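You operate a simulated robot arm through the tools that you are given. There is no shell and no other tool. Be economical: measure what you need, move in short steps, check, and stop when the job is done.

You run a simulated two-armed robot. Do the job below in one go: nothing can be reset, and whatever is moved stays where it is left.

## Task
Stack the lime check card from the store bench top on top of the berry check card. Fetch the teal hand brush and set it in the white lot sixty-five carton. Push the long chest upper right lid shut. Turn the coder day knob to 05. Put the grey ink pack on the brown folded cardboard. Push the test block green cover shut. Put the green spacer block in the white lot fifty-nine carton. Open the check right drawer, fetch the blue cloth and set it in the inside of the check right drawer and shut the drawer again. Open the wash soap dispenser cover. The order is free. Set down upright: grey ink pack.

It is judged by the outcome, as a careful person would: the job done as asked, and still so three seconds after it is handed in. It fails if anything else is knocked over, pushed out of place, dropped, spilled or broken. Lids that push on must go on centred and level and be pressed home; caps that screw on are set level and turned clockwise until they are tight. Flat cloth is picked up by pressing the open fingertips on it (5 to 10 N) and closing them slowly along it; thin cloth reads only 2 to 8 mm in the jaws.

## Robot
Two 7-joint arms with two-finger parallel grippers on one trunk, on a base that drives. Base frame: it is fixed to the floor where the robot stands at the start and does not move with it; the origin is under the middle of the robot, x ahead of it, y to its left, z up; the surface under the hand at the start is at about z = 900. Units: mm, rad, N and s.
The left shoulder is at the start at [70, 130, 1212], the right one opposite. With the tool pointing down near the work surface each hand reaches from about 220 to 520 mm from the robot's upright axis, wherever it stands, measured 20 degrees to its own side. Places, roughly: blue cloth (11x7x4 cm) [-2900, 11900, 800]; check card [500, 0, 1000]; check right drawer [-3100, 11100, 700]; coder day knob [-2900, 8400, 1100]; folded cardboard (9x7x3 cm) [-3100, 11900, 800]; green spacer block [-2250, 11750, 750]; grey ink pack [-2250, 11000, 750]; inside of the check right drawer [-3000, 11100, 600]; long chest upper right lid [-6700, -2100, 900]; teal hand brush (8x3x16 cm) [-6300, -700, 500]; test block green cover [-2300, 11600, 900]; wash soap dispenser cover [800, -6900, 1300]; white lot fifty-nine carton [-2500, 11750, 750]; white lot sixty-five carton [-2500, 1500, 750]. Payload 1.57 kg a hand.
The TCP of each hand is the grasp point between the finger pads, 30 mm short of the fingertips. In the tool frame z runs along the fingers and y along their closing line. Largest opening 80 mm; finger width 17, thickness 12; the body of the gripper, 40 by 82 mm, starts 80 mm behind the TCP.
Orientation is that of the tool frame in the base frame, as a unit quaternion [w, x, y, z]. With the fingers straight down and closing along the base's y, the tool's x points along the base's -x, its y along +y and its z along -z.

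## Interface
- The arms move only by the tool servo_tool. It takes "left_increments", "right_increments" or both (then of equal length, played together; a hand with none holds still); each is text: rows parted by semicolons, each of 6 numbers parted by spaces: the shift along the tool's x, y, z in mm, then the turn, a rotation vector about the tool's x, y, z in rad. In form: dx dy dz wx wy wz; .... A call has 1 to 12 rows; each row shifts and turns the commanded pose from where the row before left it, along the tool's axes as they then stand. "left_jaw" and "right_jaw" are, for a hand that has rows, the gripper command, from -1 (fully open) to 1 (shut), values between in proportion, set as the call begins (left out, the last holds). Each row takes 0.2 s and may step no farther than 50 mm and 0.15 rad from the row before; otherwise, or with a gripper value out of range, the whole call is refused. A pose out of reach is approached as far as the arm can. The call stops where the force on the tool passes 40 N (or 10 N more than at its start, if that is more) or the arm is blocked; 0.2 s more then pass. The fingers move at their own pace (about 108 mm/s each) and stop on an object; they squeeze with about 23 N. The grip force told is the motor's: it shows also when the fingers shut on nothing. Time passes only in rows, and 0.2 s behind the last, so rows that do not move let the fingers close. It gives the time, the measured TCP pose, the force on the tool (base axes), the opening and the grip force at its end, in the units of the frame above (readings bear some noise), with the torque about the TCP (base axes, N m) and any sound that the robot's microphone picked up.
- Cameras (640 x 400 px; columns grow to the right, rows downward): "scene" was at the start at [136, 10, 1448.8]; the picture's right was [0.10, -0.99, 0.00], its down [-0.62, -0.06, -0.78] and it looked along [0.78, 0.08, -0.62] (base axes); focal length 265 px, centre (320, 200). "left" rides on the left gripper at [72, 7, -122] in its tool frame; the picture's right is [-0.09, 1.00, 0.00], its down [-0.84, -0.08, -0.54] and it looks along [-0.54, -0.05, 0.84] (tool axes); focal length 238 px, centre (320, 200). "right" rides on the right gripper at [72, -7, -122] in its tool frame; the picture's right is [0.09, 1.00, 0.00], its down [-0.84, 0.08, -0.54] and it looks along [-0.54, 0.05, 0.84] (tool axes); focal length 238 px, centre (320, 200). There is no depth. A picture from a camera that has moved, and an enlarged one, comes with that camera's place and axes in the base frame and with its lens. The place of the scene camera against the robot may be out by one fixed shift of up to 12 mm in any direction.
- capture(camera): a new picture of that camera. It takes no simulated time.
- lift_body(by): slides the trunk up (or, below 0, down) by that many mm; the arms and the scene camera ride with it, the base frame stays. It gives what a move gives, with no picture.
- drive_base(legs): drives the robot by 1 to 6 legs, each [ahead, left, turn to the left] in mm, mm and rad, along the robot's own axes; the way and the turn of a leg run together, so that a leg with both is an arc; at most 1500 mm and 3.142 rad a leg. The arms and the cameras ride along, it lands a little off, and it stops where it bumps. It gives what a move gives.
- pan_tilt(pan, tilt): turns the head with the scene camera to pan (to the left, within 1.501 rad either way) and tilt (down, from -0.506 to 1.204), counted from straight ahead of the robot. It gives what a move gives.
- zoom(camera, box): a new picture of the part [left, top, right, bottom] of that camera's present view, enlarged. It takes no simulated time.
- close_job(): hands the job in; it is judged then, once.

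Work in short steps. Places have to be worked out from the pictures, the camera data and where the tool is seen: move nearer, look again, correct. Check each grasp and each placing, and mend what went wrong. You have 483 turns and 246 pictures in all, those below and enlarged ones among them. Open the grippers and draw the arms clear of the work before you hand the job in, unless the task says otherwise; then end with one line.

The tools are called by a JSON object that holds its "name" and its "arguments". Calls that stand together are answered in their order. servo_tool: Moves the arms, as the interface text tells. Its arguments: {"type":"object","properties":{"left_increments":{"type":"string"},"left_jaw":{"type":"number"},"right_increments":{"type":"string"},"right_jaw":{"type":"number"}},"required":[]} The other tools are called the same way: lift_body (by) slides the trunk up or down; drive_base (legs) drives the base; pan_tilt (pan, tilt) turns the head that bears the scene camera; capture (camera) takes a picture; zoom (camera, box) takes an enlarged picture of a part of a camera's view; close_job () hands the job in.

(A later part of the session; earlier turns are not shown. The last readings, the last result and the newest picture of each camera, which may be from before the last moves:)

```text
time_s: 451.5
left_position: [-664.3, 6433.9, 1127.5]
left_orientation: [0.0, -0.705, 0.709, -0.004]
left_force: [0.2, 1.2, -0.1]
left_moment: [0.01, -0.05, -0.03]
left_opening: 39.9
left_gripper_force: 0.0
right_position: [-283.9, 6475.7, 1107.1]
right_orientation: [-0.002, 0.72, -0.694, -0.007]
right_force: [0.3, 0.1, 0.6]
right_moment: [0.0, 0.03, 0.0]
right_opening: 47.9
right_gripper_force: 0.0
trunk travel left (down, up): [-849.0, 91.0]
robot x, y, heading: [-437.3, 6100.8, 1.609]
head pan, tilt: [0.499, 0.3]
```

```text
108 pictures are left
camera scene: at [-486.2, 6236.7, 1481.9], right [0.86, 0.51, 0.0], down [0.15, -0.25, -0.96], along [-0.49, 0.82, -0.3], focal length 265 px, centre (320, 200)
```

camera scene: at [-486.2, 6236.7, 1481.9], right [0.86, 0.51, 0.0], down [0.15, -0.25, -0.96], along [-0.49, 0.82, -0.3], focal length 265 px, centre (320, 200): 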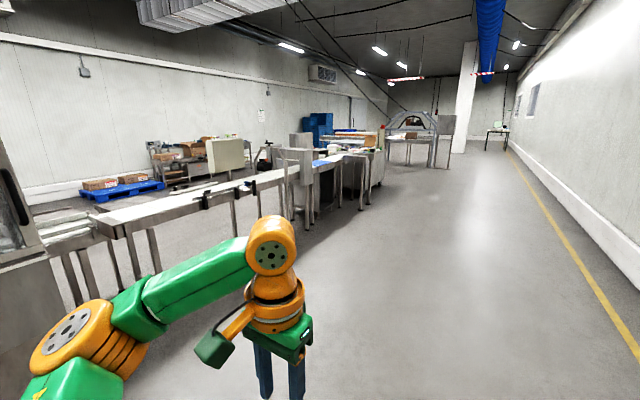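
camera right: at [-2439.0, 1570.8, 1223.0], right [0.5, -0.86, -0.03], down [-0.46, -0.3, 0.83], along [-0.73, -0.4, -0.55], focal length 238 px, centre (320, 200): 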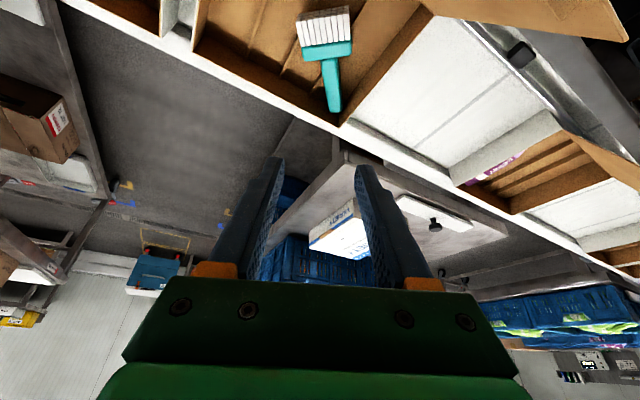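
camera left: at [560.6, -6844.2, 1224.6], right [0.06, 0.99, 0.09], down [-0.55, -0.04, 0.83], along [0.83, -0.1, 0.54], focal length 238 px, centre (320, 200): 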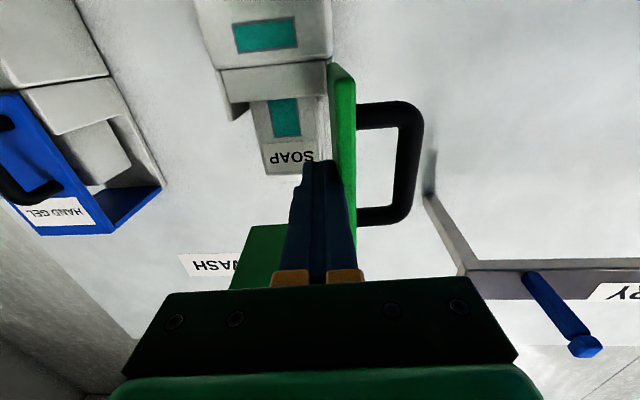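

I drive diagonally toward (-1500, 8400) and face the line there.

{"name": "drive_base", "arguments": {"legs": [[0, 0, 0.394], [1500, 0, 0], [1030, 0, 0], [0, 0, 1.138]]}}

{"name": "pan_tilt", "arguments": {"pan": 0.0, "tilt": 0.3}}

{"name": "capture", "arguments": {"camera": "scene"}}

```text
time_s: 467.9
left_position: [-1846.0, 8199.6, 1127.3]
left_orientation: [-0.003, 1.0, -0.026, 0.003]
left_force: [0.2, -0.7, -0.7]
left_moment: [0.0, 0.03, 0.0]
left_opening: 39.9
left_gripper_force: 0.1
right_position: [-1871.2, 8580.7, 1107.0]
right_orientation: [0.003, 1.0, -0.004, -0.007]
right_force: [0.1, 0.6, -0.3]
right_moment: [0.02, 0.0, 0.02]
right_opening: 47.9
right_gripper_force: 0.0
trunk travel left (down, up): [-849.0, 91.0]
robot x, y, heading: [-1505.6, 8410.2, 3.138]
head pan, tilt: [0.499, 0.3]
```

```text
time_s: 468.9
left_position: [-1846.1, 8199.0, 1127.6]
left_orientation: [-0.003, 1.0, -0.027, 0.003]
left_force: [-0.1, 0.4, -0.7]
left_moment: [0.01, 0.0, 0.03]
left_opening: 40.0
left_gripper_force: 0.0
right_position: [-1869.9, 8581.6, 1107.7]
right_orientation: [0.003, 1.0, -0.003, -0.007]
right_force: [0.8, 0.4, -0.6]
right_moment: [-0.06, -0.03, 0.04]
right_opening: 48.1
right_gripper_force: 0.0
trunk travel left (down, up): [-849.0, 91.0]
robot x, y, heading: [-1509.6, 8412.9, 3.132]
head pan, tilt: [0.0, 0.3]
```

```text
107 pictures are left
camera scene: at [-1650.8, 8414.0, 1481.9], right [0.01, 1.0, 0.0], down [0.3, 0.0, -0.96], along [-0.96, 0.01, -0.3], focal length 265 px, centre (320, 200)
```

scene: 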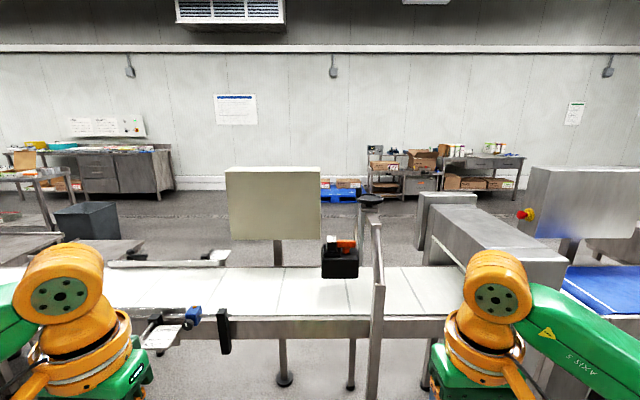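

The cream box on a post is likely the coder, with its right edge at (-2900, 8400). I zoom in for the knob.

{"name": "zoom", "arguments": {"camera": "scene", "box": [210, 150, 400, 290]}}

```text
2.86 times, centred on (305, 220) of scene
camera zoom: at [-1650.8, 8414.0, 1481.9], right [0.01, 1.0, 0.0], down [0.3, 0.0, -0.96], along [-0.96, 0.01, -0.3], focal length 758 px, centre (363, 143)
```

zoom: 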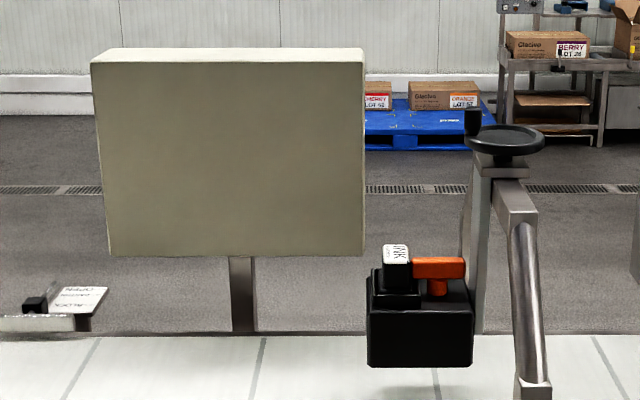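

This side shows only the coder's back; the knob must face west (-x). I look north to find a way around and the other stations.

{"name": "pan_tilt", "arguments": {"pan": -1.0, "tilt": 0.2}}

{"name": "capture", "arguments": {"camera": "scene"}}

```text
time_s: 470.1
left_position: [-1846.0, 8200.0, 1127.7]
left_orientation: [-0.002, 1.0, -0.026, 0.003]
left_force: [-0.7, 0.8, -0.1]
left_moment: [0.02, 0.06, 0.01]
left_opening: 40.1
left_gripper_force: 0.2
right_position: [-1870.1, 8579.5, 1107.2]
right_orientation: [0.002, 1.0, -0.004, -0.007]
right_force: [0.0, -0.3, -0.6]
right_moment: [-0.05, 0.01, 0.02]
right_opening: 48.0
right_gripper_force: 0.0
trunk travel left (down, up): [-849.0, 91.0]
robot x, y, heading: [-1512.7, 8411.1, 3.133]
head pan, tilt: [-1.0, 0.201]
```

```text
105 pictures are left
camera scene: at [-1607.3, 8492.2, 1491.2], right [0.85, 0.53, 0.0], down [0.11, -0.17, -0.98], along [-0.52, 0.83, -0.2], focal length 265 px, centre (320, 200)
```

scene: 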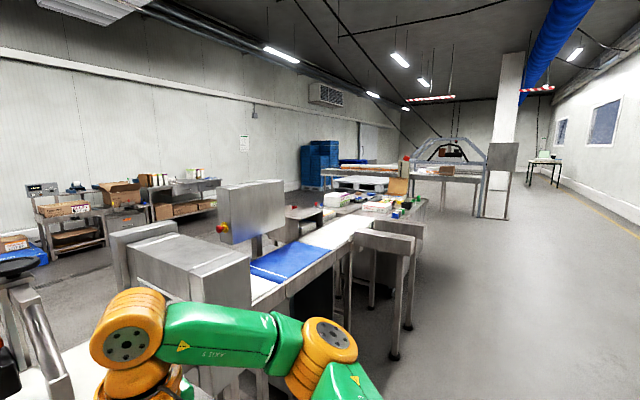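

The workstation with boxes lies ahead at y≈11000+. I turn north and drive 2.3 m along x≈-1450.

{"name": "drive_base", "arguments": {"legs": [[-60, 0, 0], [0, 0, -1.57], [1500, 0, 0], [800, 0, 0]]}}

{"name": "pan_tilt", "arguments": {"pan": 0.7, "tilt": 0.35}}

{"name": "capture", "arguments": {"camera": "scene"}}

```text
time_s: 485.9
left_position: [-1637.2, 11069.6, 1127.8]
left_orientation: [0.001, -0.688, 0.726, -0.003]
left_force: [0.1, -0.2, 0.5]
left_moment: [0.03, 0.01, 0.02]
left_opening: 40.2
left_gripper_force: 0.1
right_position: [-1255.9, 11091.4, 1106.9]
right_orientation: [0.004, -0.703, 0.711, 0.008]
right_force: [0.3, -0.5, -0.2]
right_moment: [0.05, 0.0, 0.02]
right_opening: 48.1
right_gripper_force: 0.0
trunk travel left (down, up): [-849.0, 91.0]
robot x, y, heading: [-1425.2, 10731.3, 1.559]
head pan, tilt: [-1.0, 0.201]
```

```text
time_s: 487.7
left_position: [-1637.0, 11069.9, 1127.4]
left_orientation: [-0.001, -0.687, 0.727, -0.004]
left_force: [-1.1, 0.4, 0.0]
left_moment: [0.01, 0.01, 0.01]
left_opening: 40.0
left_gripper_force: 0.0
right_position: [-1255.8, 11092.2, 1108.1]
right_orientation: [0.003, -0.703, 0.711, 0.007]
right_force: [-0.6, 0.7, 0.1]
right_moment: [0.0, -0.02, 0.01]
right_opening: 48.3
right_gripper_force: 0.1
trunk travel left (down, up): [-849.0, 91.0]
robot x, y, heading: [-1427.0, 10733.1, 1.557]
head pan, tilt: [0.7, 0.351]
```

```text
104 pictures are left
camera scene: at [-1484.2, 10854.1, 1477.2], right [0.77, 0.63, 0.0], down [0.22, -0.27, -0.94], along [-0.6, 0.73, -0.34], focal length 265 px, centre (320, 200)
```

scene: 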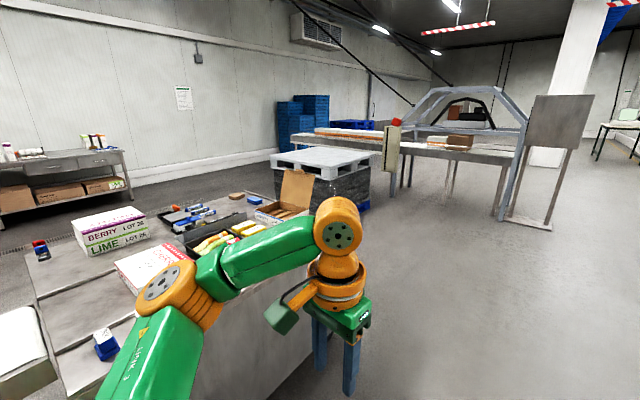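

A packing table holds the remaining items. I turn to face it and look at the whole top.

{"name": "drive_base", "arguments": {"legs": [[650, 0, 0], [0, 0, 1.575]]}}

{"name": "pan_tilt", "arguments": {"pan": 0.0, "tilt": 0.55}}

{"name": "capture", "arguments": {"camera": "scene"}}

```text
time_s: 495.1
left_position: [-1757.2, 11170.0, 1127.3]
left_orientation: [-0.003, 1.0, -0.028, 0.003]
left_force: [-1.1, -1.0, -0.3]
left_moment: [-0.01, -0.04, 0.01]
left_opening: 39.9
left_gripper_force: 0.1
right_position: [-1779.9, 11551.4, 1107.5]
right_orientation: [0.003, 1.0, -0.005, -0.007]
right_force: [-0.5, 0.0, 0.3]
right_moment: [0.04, -0.01, 0.02]
right_opening: 48.1
right_gripper_force: 0.0
trunk travel left (down, up): [-849.0, 91.0]
robot x, y, heading: [-1416.2, 11383.5, 3.133]
head pan, tilt: [0.7, 0.351]
```

```text
time_s: 496.2
left_position: [-1756.7, 11170.7, 1127.0]
left_orientation: [-0.002, 1.0, -0.028, 0.003]
left_force: [-0.7, -0.1, 0.7]
left_moment: [-0.02, -0.02, 0.02]
left_opening: 40.0
left_gripper_force: 0.2
right_position: [-1778.6, 11550.9, 1108.4]
right_orientation: [0.002, 1.0, -0.005, -0.007]
right_force: [-0.2, 0.4, 0.1]
right_moment: [0.0, 0.03, 0.02]
right_opening: 48.0
right_gripper_force: 0.1
trunk travel left (down, up): [-849.0, 91.0]
robot x, y, heading: [-1417.1, 11381.9, 3.125]
head pan, tilt: [0.0, 0.55]
```

```text
103 pictures are left
camera scene: at [-1557.0, 11383.7, 1458.9], right [0.01, 1.0, 0.0], down [0.52, -0.01, -0.85], along [-0.85, 0.01, -0.52], focal length 265 px, centre (320, 200)
```

scene: 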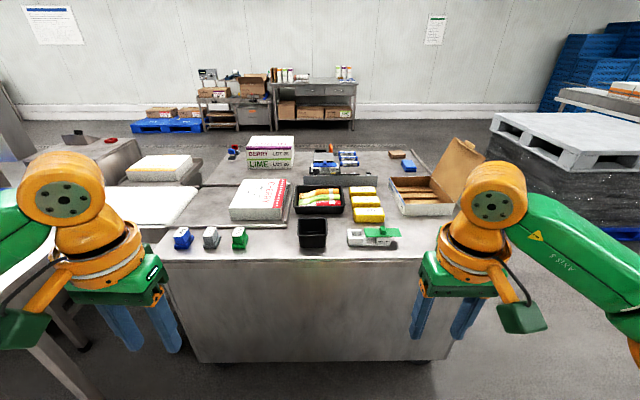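

{"name": "zoom", "arguments": {"camera": "scene", "box": [160, 130, 330, 260]}}

{"name": "zoom", "arguments": {"camera": "scene", "box": [290, 130, 490, 260]}}

```text
3.08 times, centred on (245, 195) of scene
camera zoom: at [-1557.0, 11383.7, 1458.9], right [0.01, 1.0, 0.0], down [0.52, -0.01, -0.85], along [-0.85, 0.01, -0.52], focal length 816 px, centre (551, 215)
```

zoom: 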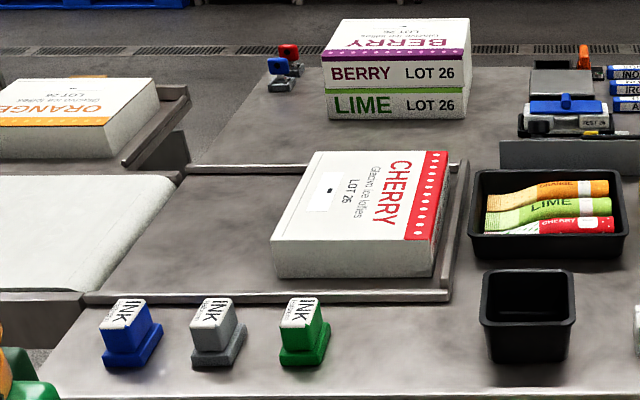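

```text
3.08 times, centred on (390, 195) of scene
camera zoom: at [-1557.0, 11383.7, 1458.9], right [0.01, 1.0, 0.0], down [0.52, -0.01, -0.85], along [-0.85, 0.01, -0.52], focal length 816 px, centre (105, 215)
```

zoom: 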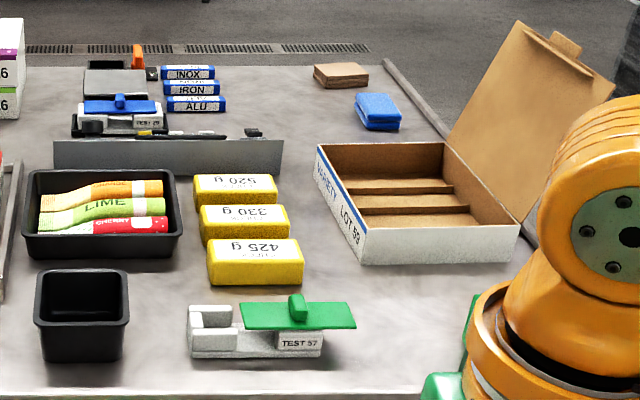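

Everything is here: ink packs (grey in the middle), the TEST 57 block with its green cover slid aside, the LOT 59 carton, cardboard and blue cloth at the back. I drive up to the table at y≈11480.

{"name": "drive_base", "arguments": {"legs": [[0, -100, 0.014], [440, 0, 0]]}}

{"name": "pan_tilt", "arguments": {"pan": -0.3, "tilt": 0.85}}

{"name": "capture", "arguments": {"camera": "scene"}}

{"name": "capture", "arguments": {"camera": "right"}}

```text
time_s: 499.6
left_position: [-2193.5, 11266.1, 1128.7]
left_orientation: [-0.003, 1.0, -0.022, 0.003]
left_force: [0.7, 0.2, 0.4]
left_moment: [-0.01, 0.01, -0.02]
left_opening: 39.8
left_gripper_force: 0.0
right_position: [-2220.3, 11645.9, 1108.4]
right_orientation: [0.003, 1.0, 0.0, -0.008]
right_force: [-0.1, 0.0, -0.4]
right_moment: [0.01, 0.03, 0.0]
right_opening: 48.0
right_gripper_force: 0.0
trunk travel left (down, up): [-849.0, 91.0]
robot x, y, heading: [-1861.4, 11480.7, -3.14]
head pan, tilt: [0.0, 0.55]
```

```text
time_s: 500.4
left_position: [-2194.7, 11265.5, 1128.6]
left_orientation: [-0.003, 1.0, -0.022, 0.003]
left_force: [0.1, -0.5, -0.3]
left_moment: [0.01, -0.03, 0.03]
left_opening: 40.2
left_gripper_force: 0.2
right_position: [-2222.3, 11646.3, 1107.9]
right_orientation: [0.003, 1.0, 0.001, -0.007]
right_force: [0.1, -1.1, -0.9]
right_moment: [0.02, 0.0, 0.01]
right_opening: 48.1
right_gripper_force: 0.1
trunk travel left (down, up): [-849.0, 91.0]
robot x, y, heading: [-1861.8, 11481.9, -3.141]
head pan, tilt: [-0.3, 0.85]
```

```text
100 pictures are left
camera scene: at [-1983.4, 11505.0, 1433.5], right [0.29, 0.96, 0.0], down [0.72, -0.22, -0.66], along [-0.63, 0.19, -0.75], focal length 265 px, centre (320, 200)
```

scene: 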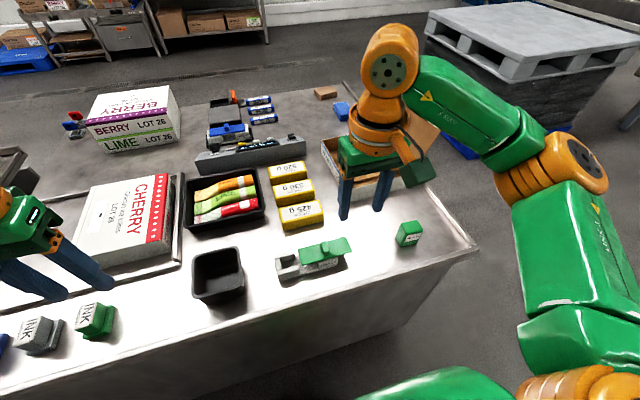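

```text
99 pictures are left
camera right: at [-2149.5, 11652.2, 1228.8], right [0.09, -1.0, 0.0], down [-0.83, -0.08, 0.55], along [-0.55, -0.06, -0.83], focal length 238 px, centre (320, 200)
```

right: 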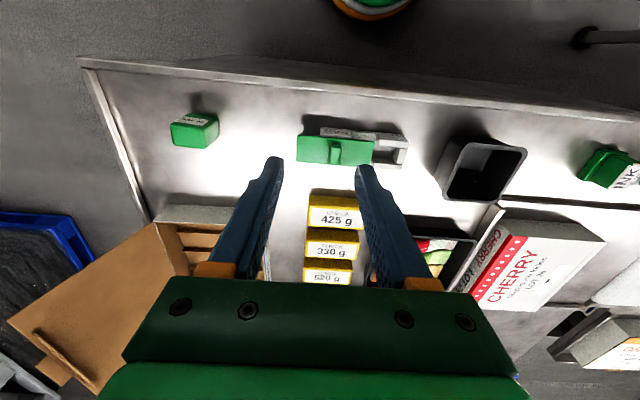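

Spacer block is at about (-2273, 11823, 880) and the test block cover at (-2294, 11611, 870). I zoom in on the test block from the hand camera.

{"name": "zoom", "arguments": {"camera": "right", "box": [270, 100, 430, 200]}}

{"name": "zoom", "arguments": {"camera": "scene", "box": [260, 210, 440, 300]}}

```text
4.00 times, centred on (350, 150) of right
camera zoom: at [-2149.5, 11652.2, 1228.8], right [0.09, -1.0, 0.0], down [-0.83, -0.08, 0.55], along [-0.55, -0.06, -0.83], focal length 953 px, centre (200, 400)
```

zoom: 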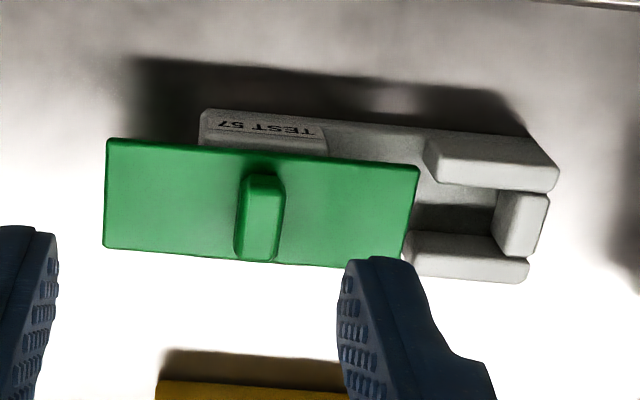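

```text
3.56 times, centred on (350, 255) of scene
camera zoom: at [-1983.4, 11505.0, 1433.5], right [0.29, 0.96, 0.0], down [0.72, -0.22, -0.66], along [-0.63, 0.19, -0.75], focal length 943 px, centre (213, 4)
```

zoom: 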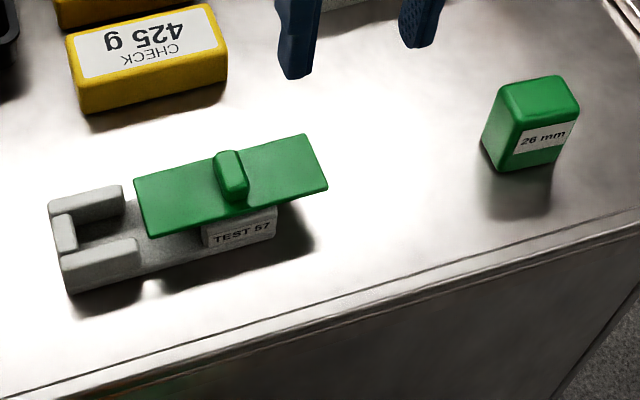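

The block's axis runs along y and the cover must slide 41 mm toward -y. I bring the right hand above the cover's ridge at (-2297, 11611).

{"name": "servo_tool", "arguments": {"right_increments": "-19 9 38 0 0 0; -19 9 38 0 0 0; -19 9 38 0 0 0; -18 8 38 0 0 0; 0 0 0 0 0 0"}}

{"name": "capture", "arguments": {"camera": "right"}}

{"name": "zoom", "arguments": {"camera": "scene", "box": [240, 150, 440, 300]}}

```text
time_s: 501.6
left_position: [-2194.6, 11265.9, 1127.4]
left_orientation: [-0.002, 1.0, -0.022, 0.003]
left_force: [0.1, -0.8, 0.3]
left_moment: [0.0, 0.0, 0.02]
left_opening: 40.0
left_gripper_force: 0.0
right_position: [-2297.9, 11610.1, 956.7]
right_orientation: [0.003, 1.0, 0.002, -0.008]
right_force: [0.0, 0.7, 0.2]
right_moment: [0.01, 0.02, -0.02]
right_opening: 48.0
right_gripper_force: 0.0
trunk travel left (down, up): [-849.0, 91.0]
robot x, y, heading: [-1856.3, 11481.4, -3.14]
head pan, tilt: [-0.3, 0.85]
```

```text
96 pictures are left
camera right: at [-2225.3, 11616.2, 1077.5], right [0.1, -1.0, 0.0], down [-0.83, -0.08, 0.55], along [-0.55, -0.06, -0.83], focal length 238 px, centre (320, 200)
```

right: 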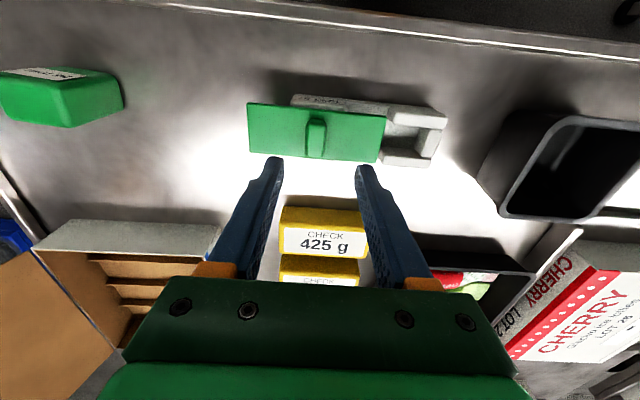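

```text
2.67 times, centred on (340, 225) of scene
camera zoom: at [-1982.8, 11505.1, 1433.5], right [0.3, 0.96, 0.0], down [0.72, -0.22, -0.66], along [-0.63, 0.19, -0.75], focal length 707 px, centre (267, 133)
```

zoom: 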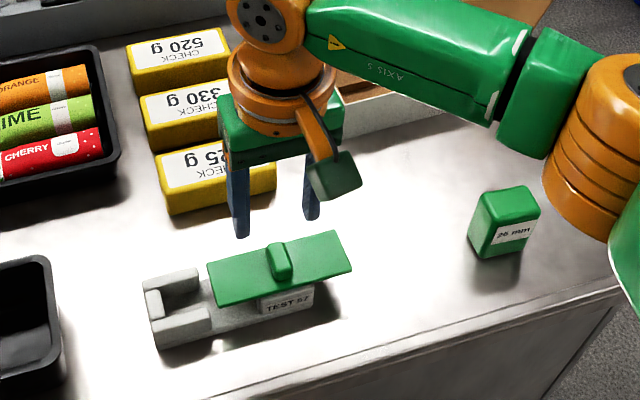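

The ridge is centred under the fingers at z≈868. I descend with the jaws around it.

{"name": "servo_tool", "arguments": {"right_increments": "0 0 30 0 0 0; 0 0 20 0 0 0; 0 0 8 0 0 0; 0 0 0 0 0 0"}}

{"name": "capture", "arguments": {"camera": "right"}}

{"name": "zoom", "arguments": {"camera": "scene", "box": [240, 150, 440, 300]}}

```text
time_s: 502.6
left_position: [-2195.6, 11266.4, 1127.9]
left_orientation: [-0.002, 1.0, -0.021, 0.002]
left_force: [-0.1, -0.2, 0.0]
left_moment: [-0.02, 0.01, -0.01]
left_opening: 39.9
left_gripper_force: 0.1
right_position: [-2300.0, 11609.5, 898.3]
right_orientation: [0.002, 1.0, 0.002, -0.006]
right_force: [-0.3, -0.9, 0.2]
right_moment: [0.02, 0.0, -0.02]
right_opening: 48.1
right_gripper_force: 0.0
trunk travel left (down, up): [-849.0, 91.0]
robot x, y, heading: [-1854.6, 11482.0, -3.141]
head pan, tilt: [-0.3, 0.85]
```

```text
94 pictures are left
camera right: at [-2226.8, 11615.9, 1019.8], right [0.09, -1.0, 0.0], down [-0.83, -0.08, 0.55], along [-0.55, -0.06, -0.83], focal length 238 px, centre (320, 200)
```

right: 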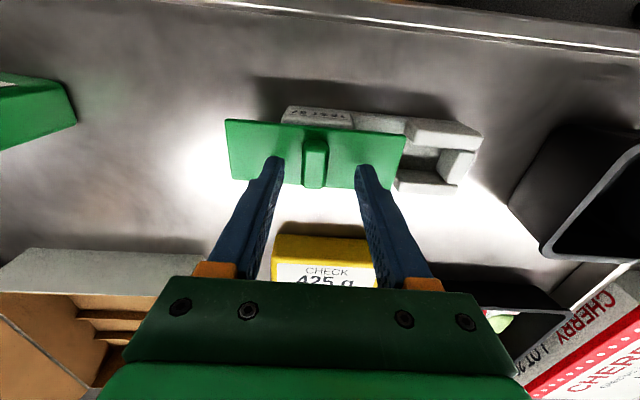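

```text
2.67 times, centred on (340, 225) of scene
camera zoom: at [-1983.1, 11505.0, 1433.5], right [0.3, 0.96, 0.0], down [0.72, -0.22, -0.66], along [-0.63, 0.2, -0.75], focal length 707 px, centre (267, 133)
```

zoom: 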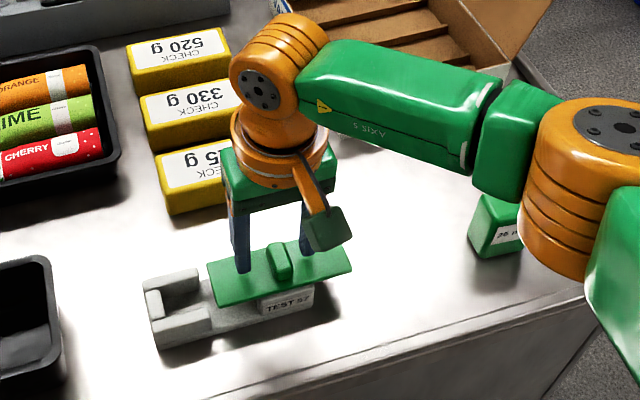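

I lower a few more millimetres with care and close on the ridge.

{"name": "servo_tool", "arguments": {"right_increments": "4 0 2 0 0 0; 0 0 2 0 0 0; 0 0 2 0 0 0; 0 0 0 0 0 0"}}

{"name": "servo_tool", "arguments": {"right_increments": "0 0 0 0 0 0; 0 0 0 0 0 0; 0 0 0 0 0 0", "right_jaw": 1}}

```text
time_s: 503.6
left_position: [-2193.6, 11265.0, 1127.9]
left_orientation: [-0.003, 1.0, -0.022, 0.003]
left_force: [-0.7, -0.4, 0.0]
left_moment: [-0.02, -0.01, -0.03]
left_opening: 39.9
left_gripper_force: 0.0
right_position: [-2295.6, 11609.6, 892.7]
right_orientation: [0.002, 1.0, 0.001, -0.007]
right_force: [-0.2, -1.0, -0.5]
right_moment: [0.04, 0.05, 0.03]
right_opening: 48.2
right_gripper_force: 0.0
trunk travel left (down, up): [-849.0, 91.0]
robot x, y, heading: [-1857.8, 11480.1, -3.143]
head pan, tilt: [-0.3, 0.85]
```

```text
time_s: 504.4
left_position: [-2194.5, 11266.8, 1128.9]
left_orientation: [-0.003, 1.0, -0.022, 0.003]
left_force: [0.9, 0.3, 0.9]
left_moment: [0.01, 0.05, -0.02]
left_opening: 39.8
left_gripper_force: 0.1
right_position: [-2296.7, 11610.0, 893.6]
right_orientation: [0.002, 1.0, 0.001, -0.007]
right_force: [0.8, -0.1, -0.2]
right_moment: [0.05, -0.01, -0.03]
right_opening: 17.0
right_gripper_force: 23.1
trunk travel left (down, up): [-849.0, 91.0]
robot x, y, heading: [-1856.3, 11477.5, -3.14]
head pan, tilt: [-0.3, 0.85]
```

The ridge is gripped (17 mm). I slide the cover toward -y (tool +y) by 30 mm and look.

{"name": "servo_tool", "arguments": {"right_increments": "0 8 0 0 0 0; 0 8 0 0 0 0; 0 7 0 0 0 0; 0 7 0 0 0 0; 0 0 0 0 0 0"}}

{"name": "capture", "arguments": {"camera": "right"}}

{"name": "zoom", "arguments": {"camera": "scene", "box": [240, 180, 380, 300]}}

```text
time_s: 505.6
left_position: [-2194.9, 11265.4, 1128.3]
left_orientation: [-0.003, 1.0, -0.022, 0.003]
left_force: [0.3, 0.0, 0.1]
left_moment: [-0.02, 0.01, 0.0]
left_opening: 40.3
left_gripper_force: 0.0
right_position: [-2296.2, 11579.8, 893.2]
right_orientation: [0.003, 1.0, 0.001, -0.007]
right_force: [1.6, -0.1, -0.3]
right_moment: [0.02, 0.0, -0.04]
right_opening: 17.2
right_gripper_force: 23.1
trunk travel left (down, up): [-849.0, 91.0]
robot x, y, heading: [-1858.4, 11480.8, -3.145]
head pan, tilt: [-0.3, 0.85]
```

```text
92 pictures are left
camera right: at [-2223.2, 11585.3, 1014.2], right [0.09, -1.0, 0.0], down [-0.83, -0.08, 0.55], along [-0.55, -0.06, -0.83], focal length 238 px, centre (320, 200)
```

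right: 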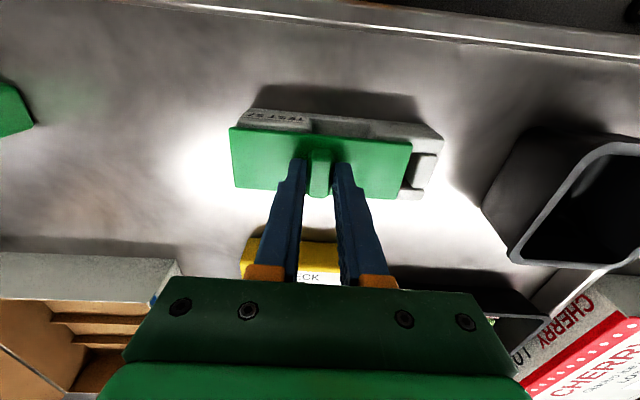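

```text
3.33 times, centred on (310, 240) of scene
camera zoom: at [-1983.1, 11505.0, 1433.5], right [0.3, 0.96, 0.0], down [0.72, -0.22, -0.66], along [-0.63, 0.19, -0.75], focal length 884 px, centre (353, 67)
```

zoom: 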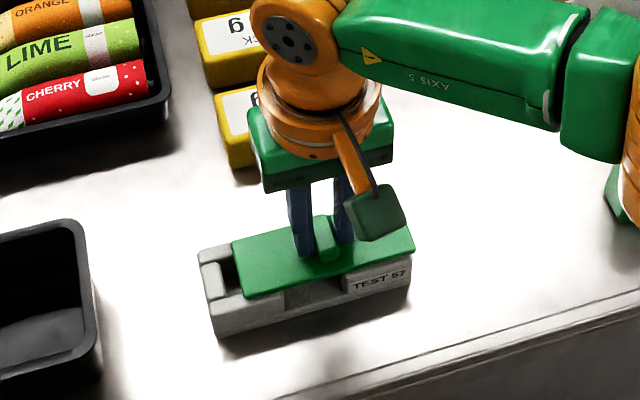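

It slides without moving the block. I continue to the stop.

{"name": "servo_tool", "arguments": {"right_increments": "0 4 0 0 0 0; 0 4 0 0 0 0; 0 3 0 0 0 0; 0 2 0 0 0 0; 0 0 0 0 0 0"}}

{"name": "zoom", "arguments": {"camera": "right", "box": [200, 90, 460, 220]}}

```text
time_s: 506.8
left_position: [-2195.4, 11265.4, 1127.4]
left_orientation: [-0.003, 1.0, -0.022, 0.002]
left_force: [0.3, -0.3, 0.2]
left_moment: [-0.03, 0.01, 0.01]
left_opening: 40.0
left_gripper_force: 0.2
right_position: [-2297.5, 11566.2, 893.9]
right_orientation: [0.003, 1.0, 0.002, -0.007]
right_force: [0.6, -0.7, 1.0]
right_moment: [0.03, -0.06, 0.0]
right_opening: 17.2
right_gripper_force: 23.3
trunk travel left (down, up): [-849.0, 91.0]
robot x, y, heading: [-1860.2, 11481.7, -3.14]
head pan, tilt: [-0.3, 0.85]
```

```text
2.46 times, centred on (330, 155) of right
camera zoom: at [-2223.5, 11572.2, 1014.1], right [0.09, -1.0, 0.0], down [-0.83, -0.08, 0.55], along [-0.55, -0.06, -0.83], focal length 587 px, centre (295, 311)
```

zoom: 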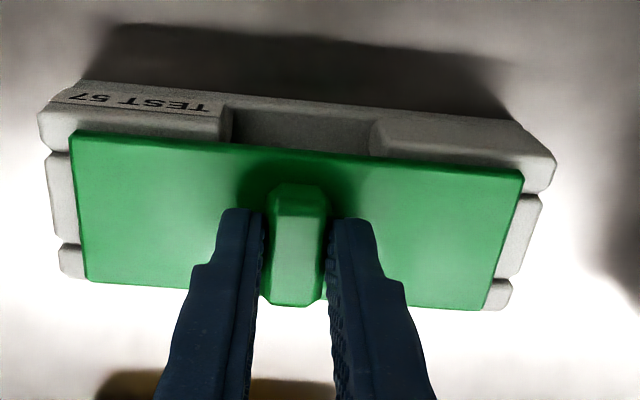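

The cover is now nearly central over the block. I push gently further to feel for the stop.

{"name": "servo_tool", "arguments": {"right_increments": "0 1.5 0 0 0 0; 0 1.5 0 0 0 0; 0 1.5 0 0 0 0; 0 0 0 0 0 0"}}

{"name": "zoom", "arguments": {"camera": "right", "box": [200, 90, 460, 220]}}

```text
time_s: 507.8
left_position: [-2194.0, 11265.7, 1128.7]
left_orientation: [-0.003, 1.0, -0.021, 0.003]
left_force: [-0.3, 0.2, 0.4]
left_moment: [0.0, 0.02, -0.03]
left_opening: 39.8
left_gripper_force: 0.0
right_position: [-2296.7, 11561.5, 893.8]
right_orientation: [0.003, 1.0, 0.002, -0.006]
right_force: [0.2, 1.0, 0.1]
right_moment: [0.06, 0.03, -0.04]
right_opening: 17.1
right_gripper_force: 22.8
trunk travel left (down, up): [-849.0, 91.0]
robot x, y, heading: [-1857.9, 11484.3, -3.139]
head pan, tilt: [-0.3, 0.85]
```

```text
2.46 times, centred on (330, 155) of right
camera zoom: at [-2223.0, 11568.5, 1014.2], right [0.09, -1.0, 0.0], down [-0.83, -0.08, 0.55], along [-0.55, -0.06, -0.83], focal length 587 px, centre (295, 311)
```

zoom: 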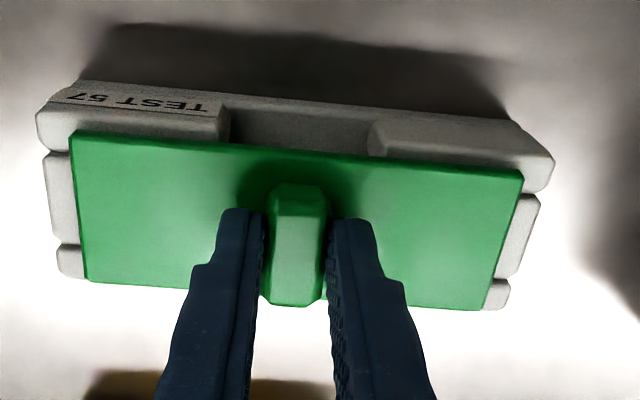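

The cover has reached its stop (the block began moving along slightly). I release and lift straight up.

{"name": "servo_tool", "arguments": {"right_increments": "0 0 0 0 0 0; 0 0 0 0 0 0; 0 0 -20 0 0 0; 0 0 -40 0 0 0; 0 0 -40 0 0 0; 0 0 0 0 0 0", "right_jaw": 0.2}}

{"name": "zoom", "arguments": {"camera": "scene", "box": [240, 180, 440, 300]}}

```text
time_s: 509.2
left_position: [-2195.5, 11265.2, 1126.1]
left_orientation: [-0.003, 1.0, -0.021, 0.003]
left_force: [-0.2, -0.5, -0.2]
left_moment: [0.01, 0.0, -0.01]
left_opening: 39.8
left_gripper_force: 0.0
right_position: [-2294.9, 11562.9, 993.4]
right_orientation: [0.003, 1.0, 0.001, -0.007]
right_force: [0.6, 0.6, 0.4]
right_moment: [0.01, -0.03, 0.0]
right_opening: 31.9
right_gripper_force: 0.1
trunk travel left (down, up): [-849.0, 91.0]
robot x, y, heading: [-1855.8, 11480.9, -3.145]
head pan, tilt: [-0.3, 0.85]
```

```text
3.20 times, centred on (340, 240) of scene
camera zoom: at [-1983.3, 11505.0, 1433.5], right [0.3, 0.96, 0.0], down [0.72, -0.22, -0.66], along [-0.63, 0.2, -0.75], focal length 849 px, centre (256, 72)
```

zoom: 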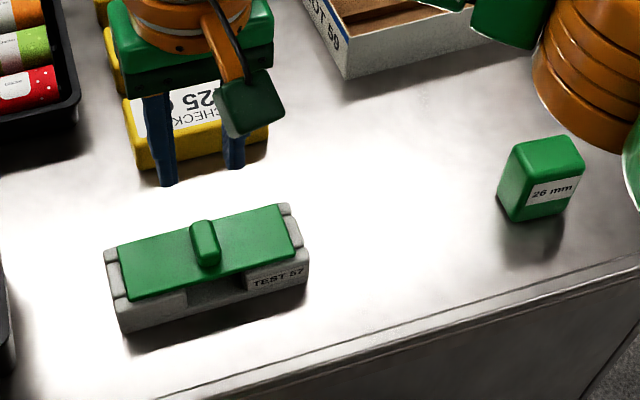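

The green cover is shut. Next the green spacer block: I raise the hand, shift the base 190 mm right, and look.

{"name": "servo_tool", "arguments": {"right_increments": "10 0 -40 0 0 0; 10 0 -40 0 0 0; 0 0 0 0 0 0"}}

{"name": "drive_base", "arguments": {"legs": [[0, -190, 0], [40, 0, 0]]}}

{"name": "pan_tilt", "arguments": {"pan": -0.4, "tilt": 0.85}}

{"name": "capture", "arguments": {"camera": "scene"}}

{"name": "capture", "arguments": {"camera": "right"}}

```text
time_s: 510.0
left_position: [-2195.0, 11265.0, 1127.8]
left_orientation: [-0.002, 1.0, -0.023, 0.003]
left_force: [-1.1, 0.5, -0.3]
left_moment: [0.02, -0.03, -0.03]
left_opening: 39.9
left_gripper_force: 0.1
right_position: [-2274.1, 11563.7, 1072.5]
right_orientation: [0.002, 1.0, 0.002, -0.006]
right_force: [-0.9, 0.2, 0.2]
right_moment: [0.03, -0.02, 0.02]
right_opening: 32.0
right_gripper_force: 0.1
trunk travel left (down, up): [-849.0, 91.0]
robot x, y, heading: [-1858.3, 11480.1, -3.141]
head pan, tilt: [-0.3, 0.85]
```

```text
time_s: 512.0
left_position: [-2227.6, 11454.6, 1130.6]
left_orientation: [-0.003, 1.0, -0.021, -0.001]
left_force: [0.1, -0.7, -0.4]
left_moment: [0.01, 0.05, 0.02]
left_opening: 40.0
left_gripper_force: 0.1
right_position: [-2306.7, 11752.1, 1075.4]
right_orientation: [0.002, 1.0, 0.001, -0.011]
right_force: [0.3, -0.7, 0.0]
right_moment: [0.02, 0.06, -0.02]
right_opening: 32.2
right_gripper_force: 0.0
trunk travel left (down, up): [-849.0, 91.0]
robot x, y, heading: [-1897.7, 11670.0, -3.141]
head pan, tilt: [-0.3, 0.85]
```

```text
time_s: 512.7
left_position: [-2232.6, 11454.0, 1127.8]
left_orientation: [-0.002, 1.0, -0.022, 0.002]
left_force: [-0.2, 0.2, 0.5]
left_moment: [0.0, 0.03, -0.03]
left_opening: 40.3
left_gripper_force: 0.1
right_position: [-2312.0, 11752.6, 1073.1]
right_orientation: [0.003, 1.0, 0.0, -0.008]
right_force: [-0.1, 1.0, 0.2]
right_moment: [0.02, 0.0, 0.02]
right_opening: 32.0
right_gripper_force: 0.1
trunk travel left (down, up): [-849.0, 91.0]
robot x, y, heading: [-1899.1, 11670.7, -3.139]
head pan, tilt: [-0.4, 0.85]
```

```text
87 pictures are left
camera scene: at [-2018.1, 11701.2, 1433.7], right [0.39, 0.92, 0.0], down [0.69, -0.29, -0.66], along [-0.61, 0.26, -0.75], focal length 265 px, centre (320, 200)
```

scene: 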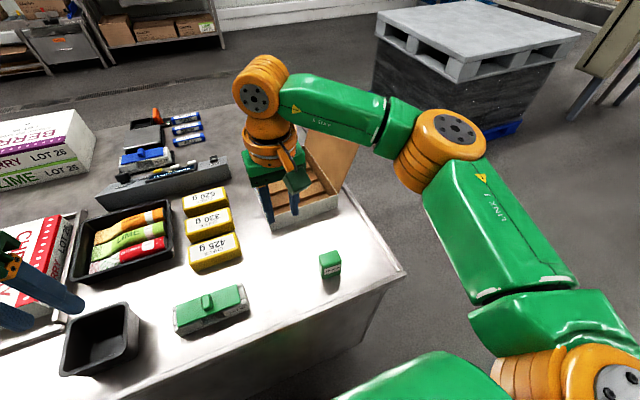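

```text
86 pictures are left
camera right: at [-2238.5, 11758.5, 1194.0], right [0.09, -1.0, 0.0], down [-0.83, -0.08, 0.56], along [-0.55, -0.06, -0.83], focal length 238 px, centre (320, 200)
```

right: 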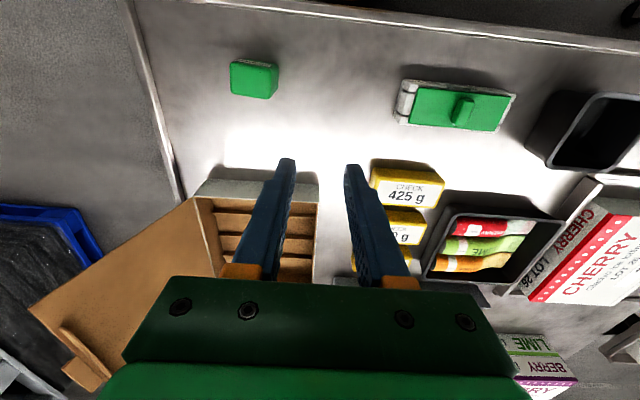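

I move above the spacer block, estimated at (-2283, 11838, 855).

{"name": "servo_tool", "arguments": {"right_increments": "7 -22 25 0 0 0; 7 -21 25 0 0 0; 7 -21 25 0 0 0; 6 -21 25 0 0 0; 0 0 0 0 0 0", "right_jaw": -1}}

{"name": "capture", "arguments": {"camera": "right"}}

```text
time_s: 513.9
left_position: [-2235.4, 11454.0, 1127.4]
left_orientation: [-0.003, 1.0, -0.022, 0.003]
left_force: [0.4, 0.3, 0.1]
left_moment: [0.01, 0.01, 0.03]
left_opening: 40.3
left_gripper_force: 0.0
right_position: [-2288.2, 11837.2, 970.9]
right_orientation: [0.002, 1.0, 0.001, -0.008]
right_force: [-0.7, 0.2, 0.3]
right_moment: [0.02, -0.01, 0.02]
right_opening: 79.7
right_gripper_force: 0.2
trunk travel left (down, up): [-849.0, 91.0]
robot x, y, heading: [-1898.0, 11668.0, -3.145]
head pan, tilt: [-0.4, 0.85]
```

```text
85 pictures are left
camera right: at [-2215.5, 11843.1, 1092.5], right [0.09, -1.0, 0.0], down [-0.83, -0.08, 0.55], along [-0.55, -0.06, -0.83], focal length 238 px, centre (320, 200)
```

right: 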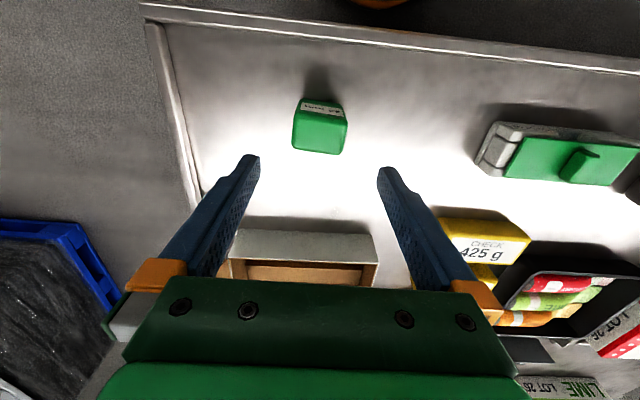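

The spacer is centred between the fingers. I descend about 85 mm and close on it.

{"name": "servo_tool", "arguments": {"right_increments": "3 0 30 0 0 0; 0 0 30 0 0 0; 0 0 25 0 0 0; 0 0 0 0 0 0"}}

{"name": "capture", "arguments": {"camera": "right"}}

```text
time_s: 514.9
left_position: [-2234.6, 11454.2, 1126.8]
left_orientation: [-0.004, 1.0, -0.022, 0.003]
left_force: [0.6, -0.5, 0.0]
left_moment: [-0.02, -0.02, -0.01]
left_opening: 40.1
left_gripper_force: 0.1
right_position: [-2287.4, 11837.2, 887.3]
right_orientation: [0.002, 1.0, 0.002, -0.008]
right_force: [-0.4, -0.2, 0.3]
right_moment: [0.02, 0.0, 0.01]
right_opening: 79.8
right_gripper_force: 0.1
trunk travel left (down, up): [-849.0, 91.0]
robot x, y, heading: [-1898.9, 11671.2, -3.141]
head pan, tilt: [-0.4, 0.85]
```

```text
84 pictures are left
camera right: at [-2213.8, 11843.3, 1007.8], right [0.09, -1.0, 0.0], down [-0.83, -0.08, 0.55], along [-0.55, -0.06, -0.83], focal length 238 px, centre (320, 200)
```

right: 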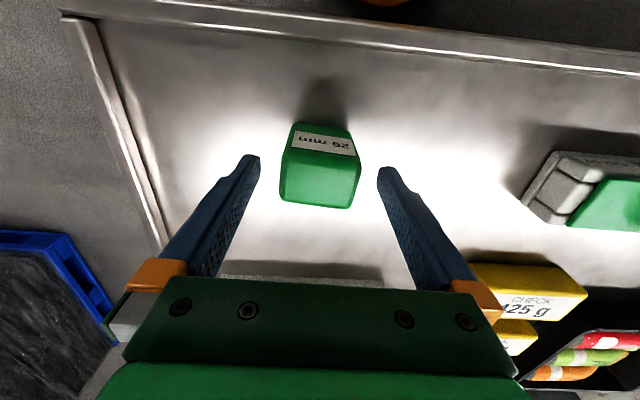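

The spacer's top is about 20 mm below the grasp point. I descend slowly another 28 mm, watching for table contact.

{"name": "servo_tool", "arguments": {"right_increments": "0 0 8 0 0 0; 0 0 8 0 0 0; 0 0 6 0 0 0; 0 0 5 0 0 0; 0 0 0 0 0 0"}}

{"name": "servo_tool", "arguments": {"right_increments": "0 0 0 0 0 0; 0 0 0 0 0 0; 0 0 0 0 0 0", "right_jaw": 1}}

```text
time_s: 516.1
left_position: [-2234.0, 11454.5, 1127.4]
left_orientation: [-0.003, 1.0, -0.022, 0.003]
left_force: [0.3, -0.1, 0.7]
left_moment: [0.03, -0.02, -0.01]
left_opening: 40.1
left_gripper_force: 0.0
right_position: [-2287.1, 11837.5, 860.0]
right_orientation: [0.002, 1.0, 0.001, -0.007]
right_force: [-0.4, -0.2, -0.6]
right_moment: [0.0, 0.01, -0.03]
right_opening: 80.0
right_gripper_force: 0.1
trunk travel left (down, up): [-849.0, 91.0]
robot x, y, heading: [-1896.4, 11672.2, -3.142]
head pan, tilt: [-0.4, 0.85]
```

```text
time_s: 516.9
left_position: [-2235.0, 11455.4, 1128.3]
left_orientation: [-0.002, 1.0, -0.022, 0.003]
left_force: [-0.2, 0.3, 0.8]
left_moment: [0.02, -0.02, 0.02]
left_opening: 40.0
left_gripper_force: 0.0
right_position: [-2287.0, 11836.1, 859.5]
right_orientation: [0.003, 1.0, 0.001, -0.008]
right_force: [-0.1, 0.3, 1.7]
right_moment: [0.09, 0.07, 0.05]
right_opening: 50.1
right_gripper_force: 22.7
trunk travel left (down, up): [-849.0, 91.0]
robot x, y, heading: [-1899.8, 11673.4, -3.144]
head pan, tilt: [-0.4, 0.85]
```

The spacer is gripped (50 mm). I lift it 200 mm and look at the carton.

{"name": "servo_tool", "arguments": {"right_increments": "0 0 -40 0 0 0; 0 0 -45 0 0 0; 0 0 -45 0 0 0; 0 0 -45 0 0 0; 0 0 -30 0 0 0; 0 0 0 0 0 0"}}

{"name": "zoom", "arguments": {"camera": "scene", "box": [220, 100, 420, 280]}}

{"name": "capture", "arguments": {"camera": "right"}}

```text
time_s: 518.3
left_position: [-2235.6, 11455.9, 1126.8]
left_orientation: [-0.003, 1.0, -0.021, 0.002]
left_force: [-0.2, 0.5, 0.8]
left_moment: [0.0, -0.01, 0.02]
left_opening: 40.0
left_gripper_force: 0.0
right_position: [-2285.0, 11836.7, 1063.9]
right_orientation: [0.002, 1.0, 0.0, -0.006]
right_force: [-0.1, 0.5, -1.8]
right_moment: [0.0, -0.03, 0.01]
right_opening: 49.7
right_gripper_force: 23.1
trunk travel left (down, up): [-849.0, 91.0]
robot x, y, heading: [-1897.3, 11668.4, -3.143]
head pan, tilt: [-0.4, 0.85]
```

```text
2.22 times, centred on (320, 190) of scene
camera zoom: at [-2020.7, 11701.8, 1433.5], right [0.39, 0.92, 0.0], down [0.69, -0.29, -0.66], along [-0.61, 0.26, -0.75], focal length 590 px, centre (320, 222)
```

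zoom: 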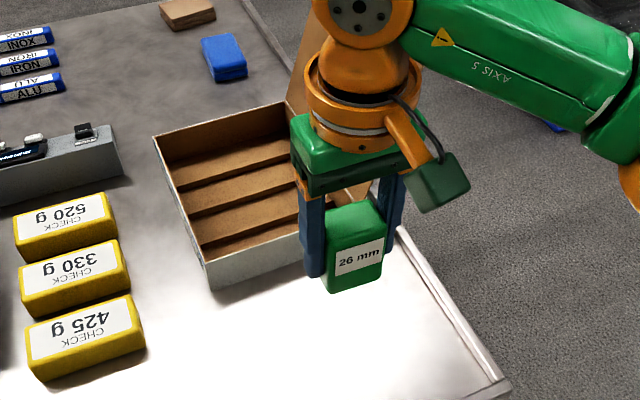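

```text
82 pictures are left
camera right: at [-2211.2, 11843.5, 1185.7], right [0.09, -1.0, 0.0], down [-0.83, -0.08, 0.55], along [-0.55, -0.06, -0.83], focal length 238 px, centre (320, 200)
```

right: 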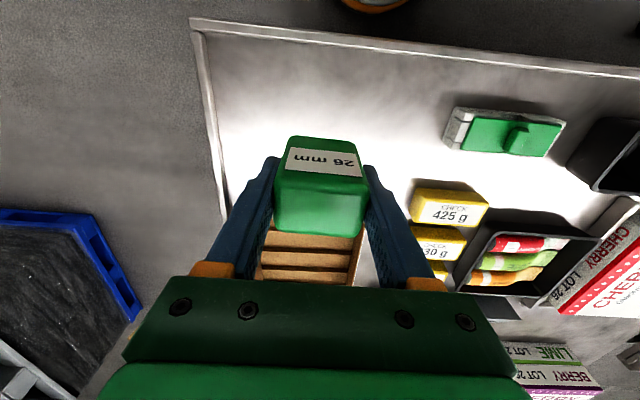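

The carton spans about x -2415…-2640, y 11737…11910, rim z≈940. I drive 40 mm closer, tilt the tool 0.25 and carry the spacer over its near half.

{"name": "drive_base", "arguments": {"legs": [[40, 0, 0]]}}

{"name": "servo_tool", "arguments": {"right_increments": "0 0 0 0 -0.13 0; 0 0 0 0 -0.12 0; -34 3 8.7 0 0 0; -34 3 8.7 0 0 0; -34 3 8.7 0 0 0; -34 3 8.7 0 0 0; 0 0 0 0 0 0"}}

{"name": "zoom", "arguments": {"camera": "scene", "box": [220, 80, 420, 260]}}

{"name": "capture", "arguments": {"camera": "right"}}

```text
time_s: 519.2
left_position: [-2268.2, 11453.3, 1129.8]
left_orientation: [-0.003, 1.0, -0.022, -0.001]
left_force: [0.6, -0.3, 0.1]
left_moment: [0.02, 0.09, 0.03]
left_opening: 40.0
left_gripper_force: 0.0
right_position: [-2318.9, 11837.1, 1066.5]
right_orientation: [0.002, 1.0, 0.002, -0.01]
right_force: [0.5, -0.4, -0.8]
right_moment: [0.05, 0.05, -0.01]
right_opening: 49.8
right_gripper_force: 22.9
trunk travel left (down, up): [-849.0, 91.0]
robot x, y, heading: [-1936.5, 11670.8, -3.137]
head pan, tilt: [-0.4, 0.85]
```

```text
time_s: 520.8
left_position: [-2275.4, 11454.8, 1126.0]
left_orientation: [-0.002, 1.0, -0.021, 0.003]
left_force: [0.0, 0.7, 0.0]
left_moment: [0.02, 0.03, -0.01]
left_opening: 40.0
left_gripper_force: 0.0
right_position: [-2465.4, 11824.1, 1067.9]
right_orientation: [0.002, 0.991, 0.002, -0.132]
right_force: [0.0, -0.3, -0.6]
right_moment: [-0.04, 0.03, -0.01]
right_opening: 49.8
right_gripper_force: 23.5
trunk travel left (down, up): [-849.0, 91.0]
robot x, y, heading: [-1936.5, 11668.0, -3.145]
head pan, tilt: [-0.4, 0.85]
```

```text
2.22 times, centred on (320, 170) of scene
camera zoom: at [-2061.0, 11701.6, 1433.4], right [0.39, 0.92, 0.0], down [0.69, -0.29, -0.66], along [-0.61, 0.26, -0.75], focal length 590 px, centre (320, 267)
```

zoom: 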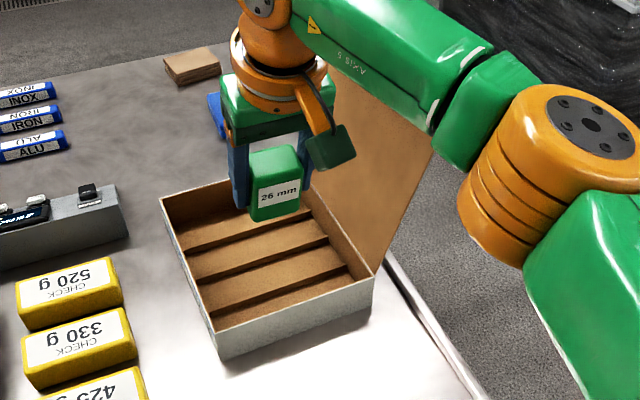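

```text
80 pictures are left
camera right: at [-2365.3, 11830.2, 1165.7], right [0.09, -1.0, -0.02], down [-0.67, -0.08, 0.74], along [-0.74, -0.06, -0.67], focal length 238 px, centre (320, 200)
```

right: 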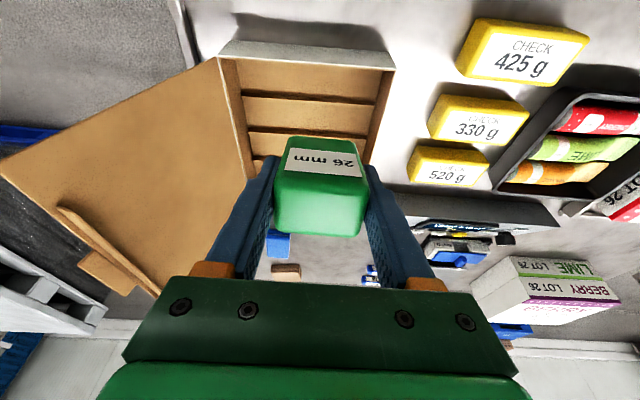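

The near wall is at x≈-2432 and the opening's y range 11766…11905. I move 30 mm farther in and 10 mm in +y, then lower.

{"name": "servo_tool", "arguments": {"right_increments": "-29 -10 7.5 0 0 0; 7.4 0 29 0 0 0; 7.4 0 29 0 0 0; 7.4 0 29 0 0 0; 0 0 0 0 0 0"}}

{"name": "capture", "arguments": {"camera": "right"}}

{"name": "zoom", "arguments": {"camera": "scene", "box": [220, 80, 420, 260]}}

```text
time_s: 522.0
left_position: [-2275.0, 11454.7, 1127.7]
left_orientation: [-0.003, 1.0, -0.021, 0.003]
left_force: [0.4, -0.7, 0.0]
left_moment: [0.01, 0.01, 0.01]
left_opening: 39.9
left_gripper_force: 0.1
right_position: [-2482.2, 11831.5, 974.4]
right_orientation: [0.003, 0.991, 0.002, -0.131]
right_force: [0.5, 0.7, -2.0]
right_moment: [-0.03, -0.03, 0.0]
right_opening: 49.6
right_gripper_force: 22.6
right hand out of reach, approached as far as the arm can: row 1
trunk travel left (down, up): [-849.0, 91.0]
robot x, y, heading: [-1937.5, 11668.9, -3.143]
head pan, tilt: [-0.4, 0.85]
```

```text
79 pictures are left
camera right: at [-2381.6, 11837.9, 1073.8], right [0.09, -1.0, -0.02], down [-0.67, -0.07, 0.74], along [-0.74, -0.06, -0.67], focal length 238 px, centre (320, 200)
```

right: 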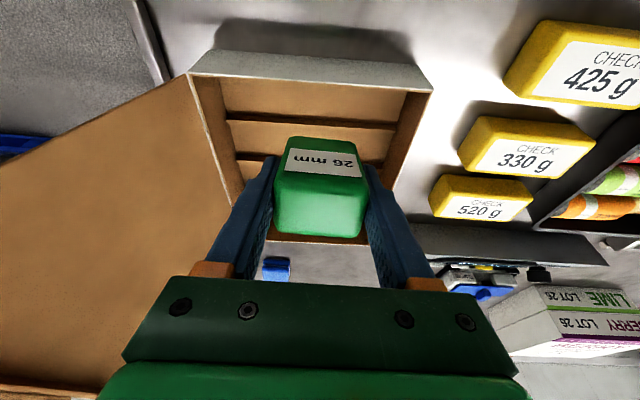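

```text
2.22 times, centred on (320, 170) of scene
camera zoom: at [-2060.7, 11701.6, 1433.5], right [0.39, 0.92, 0.0], down [0.69, -0.29, -0.66], along [-0.61, 0.26, -0.75], focal length 590 px, centre (320, 267)
```

zoom: 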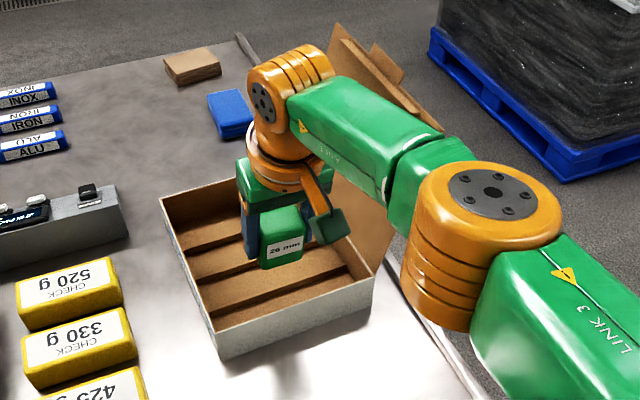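

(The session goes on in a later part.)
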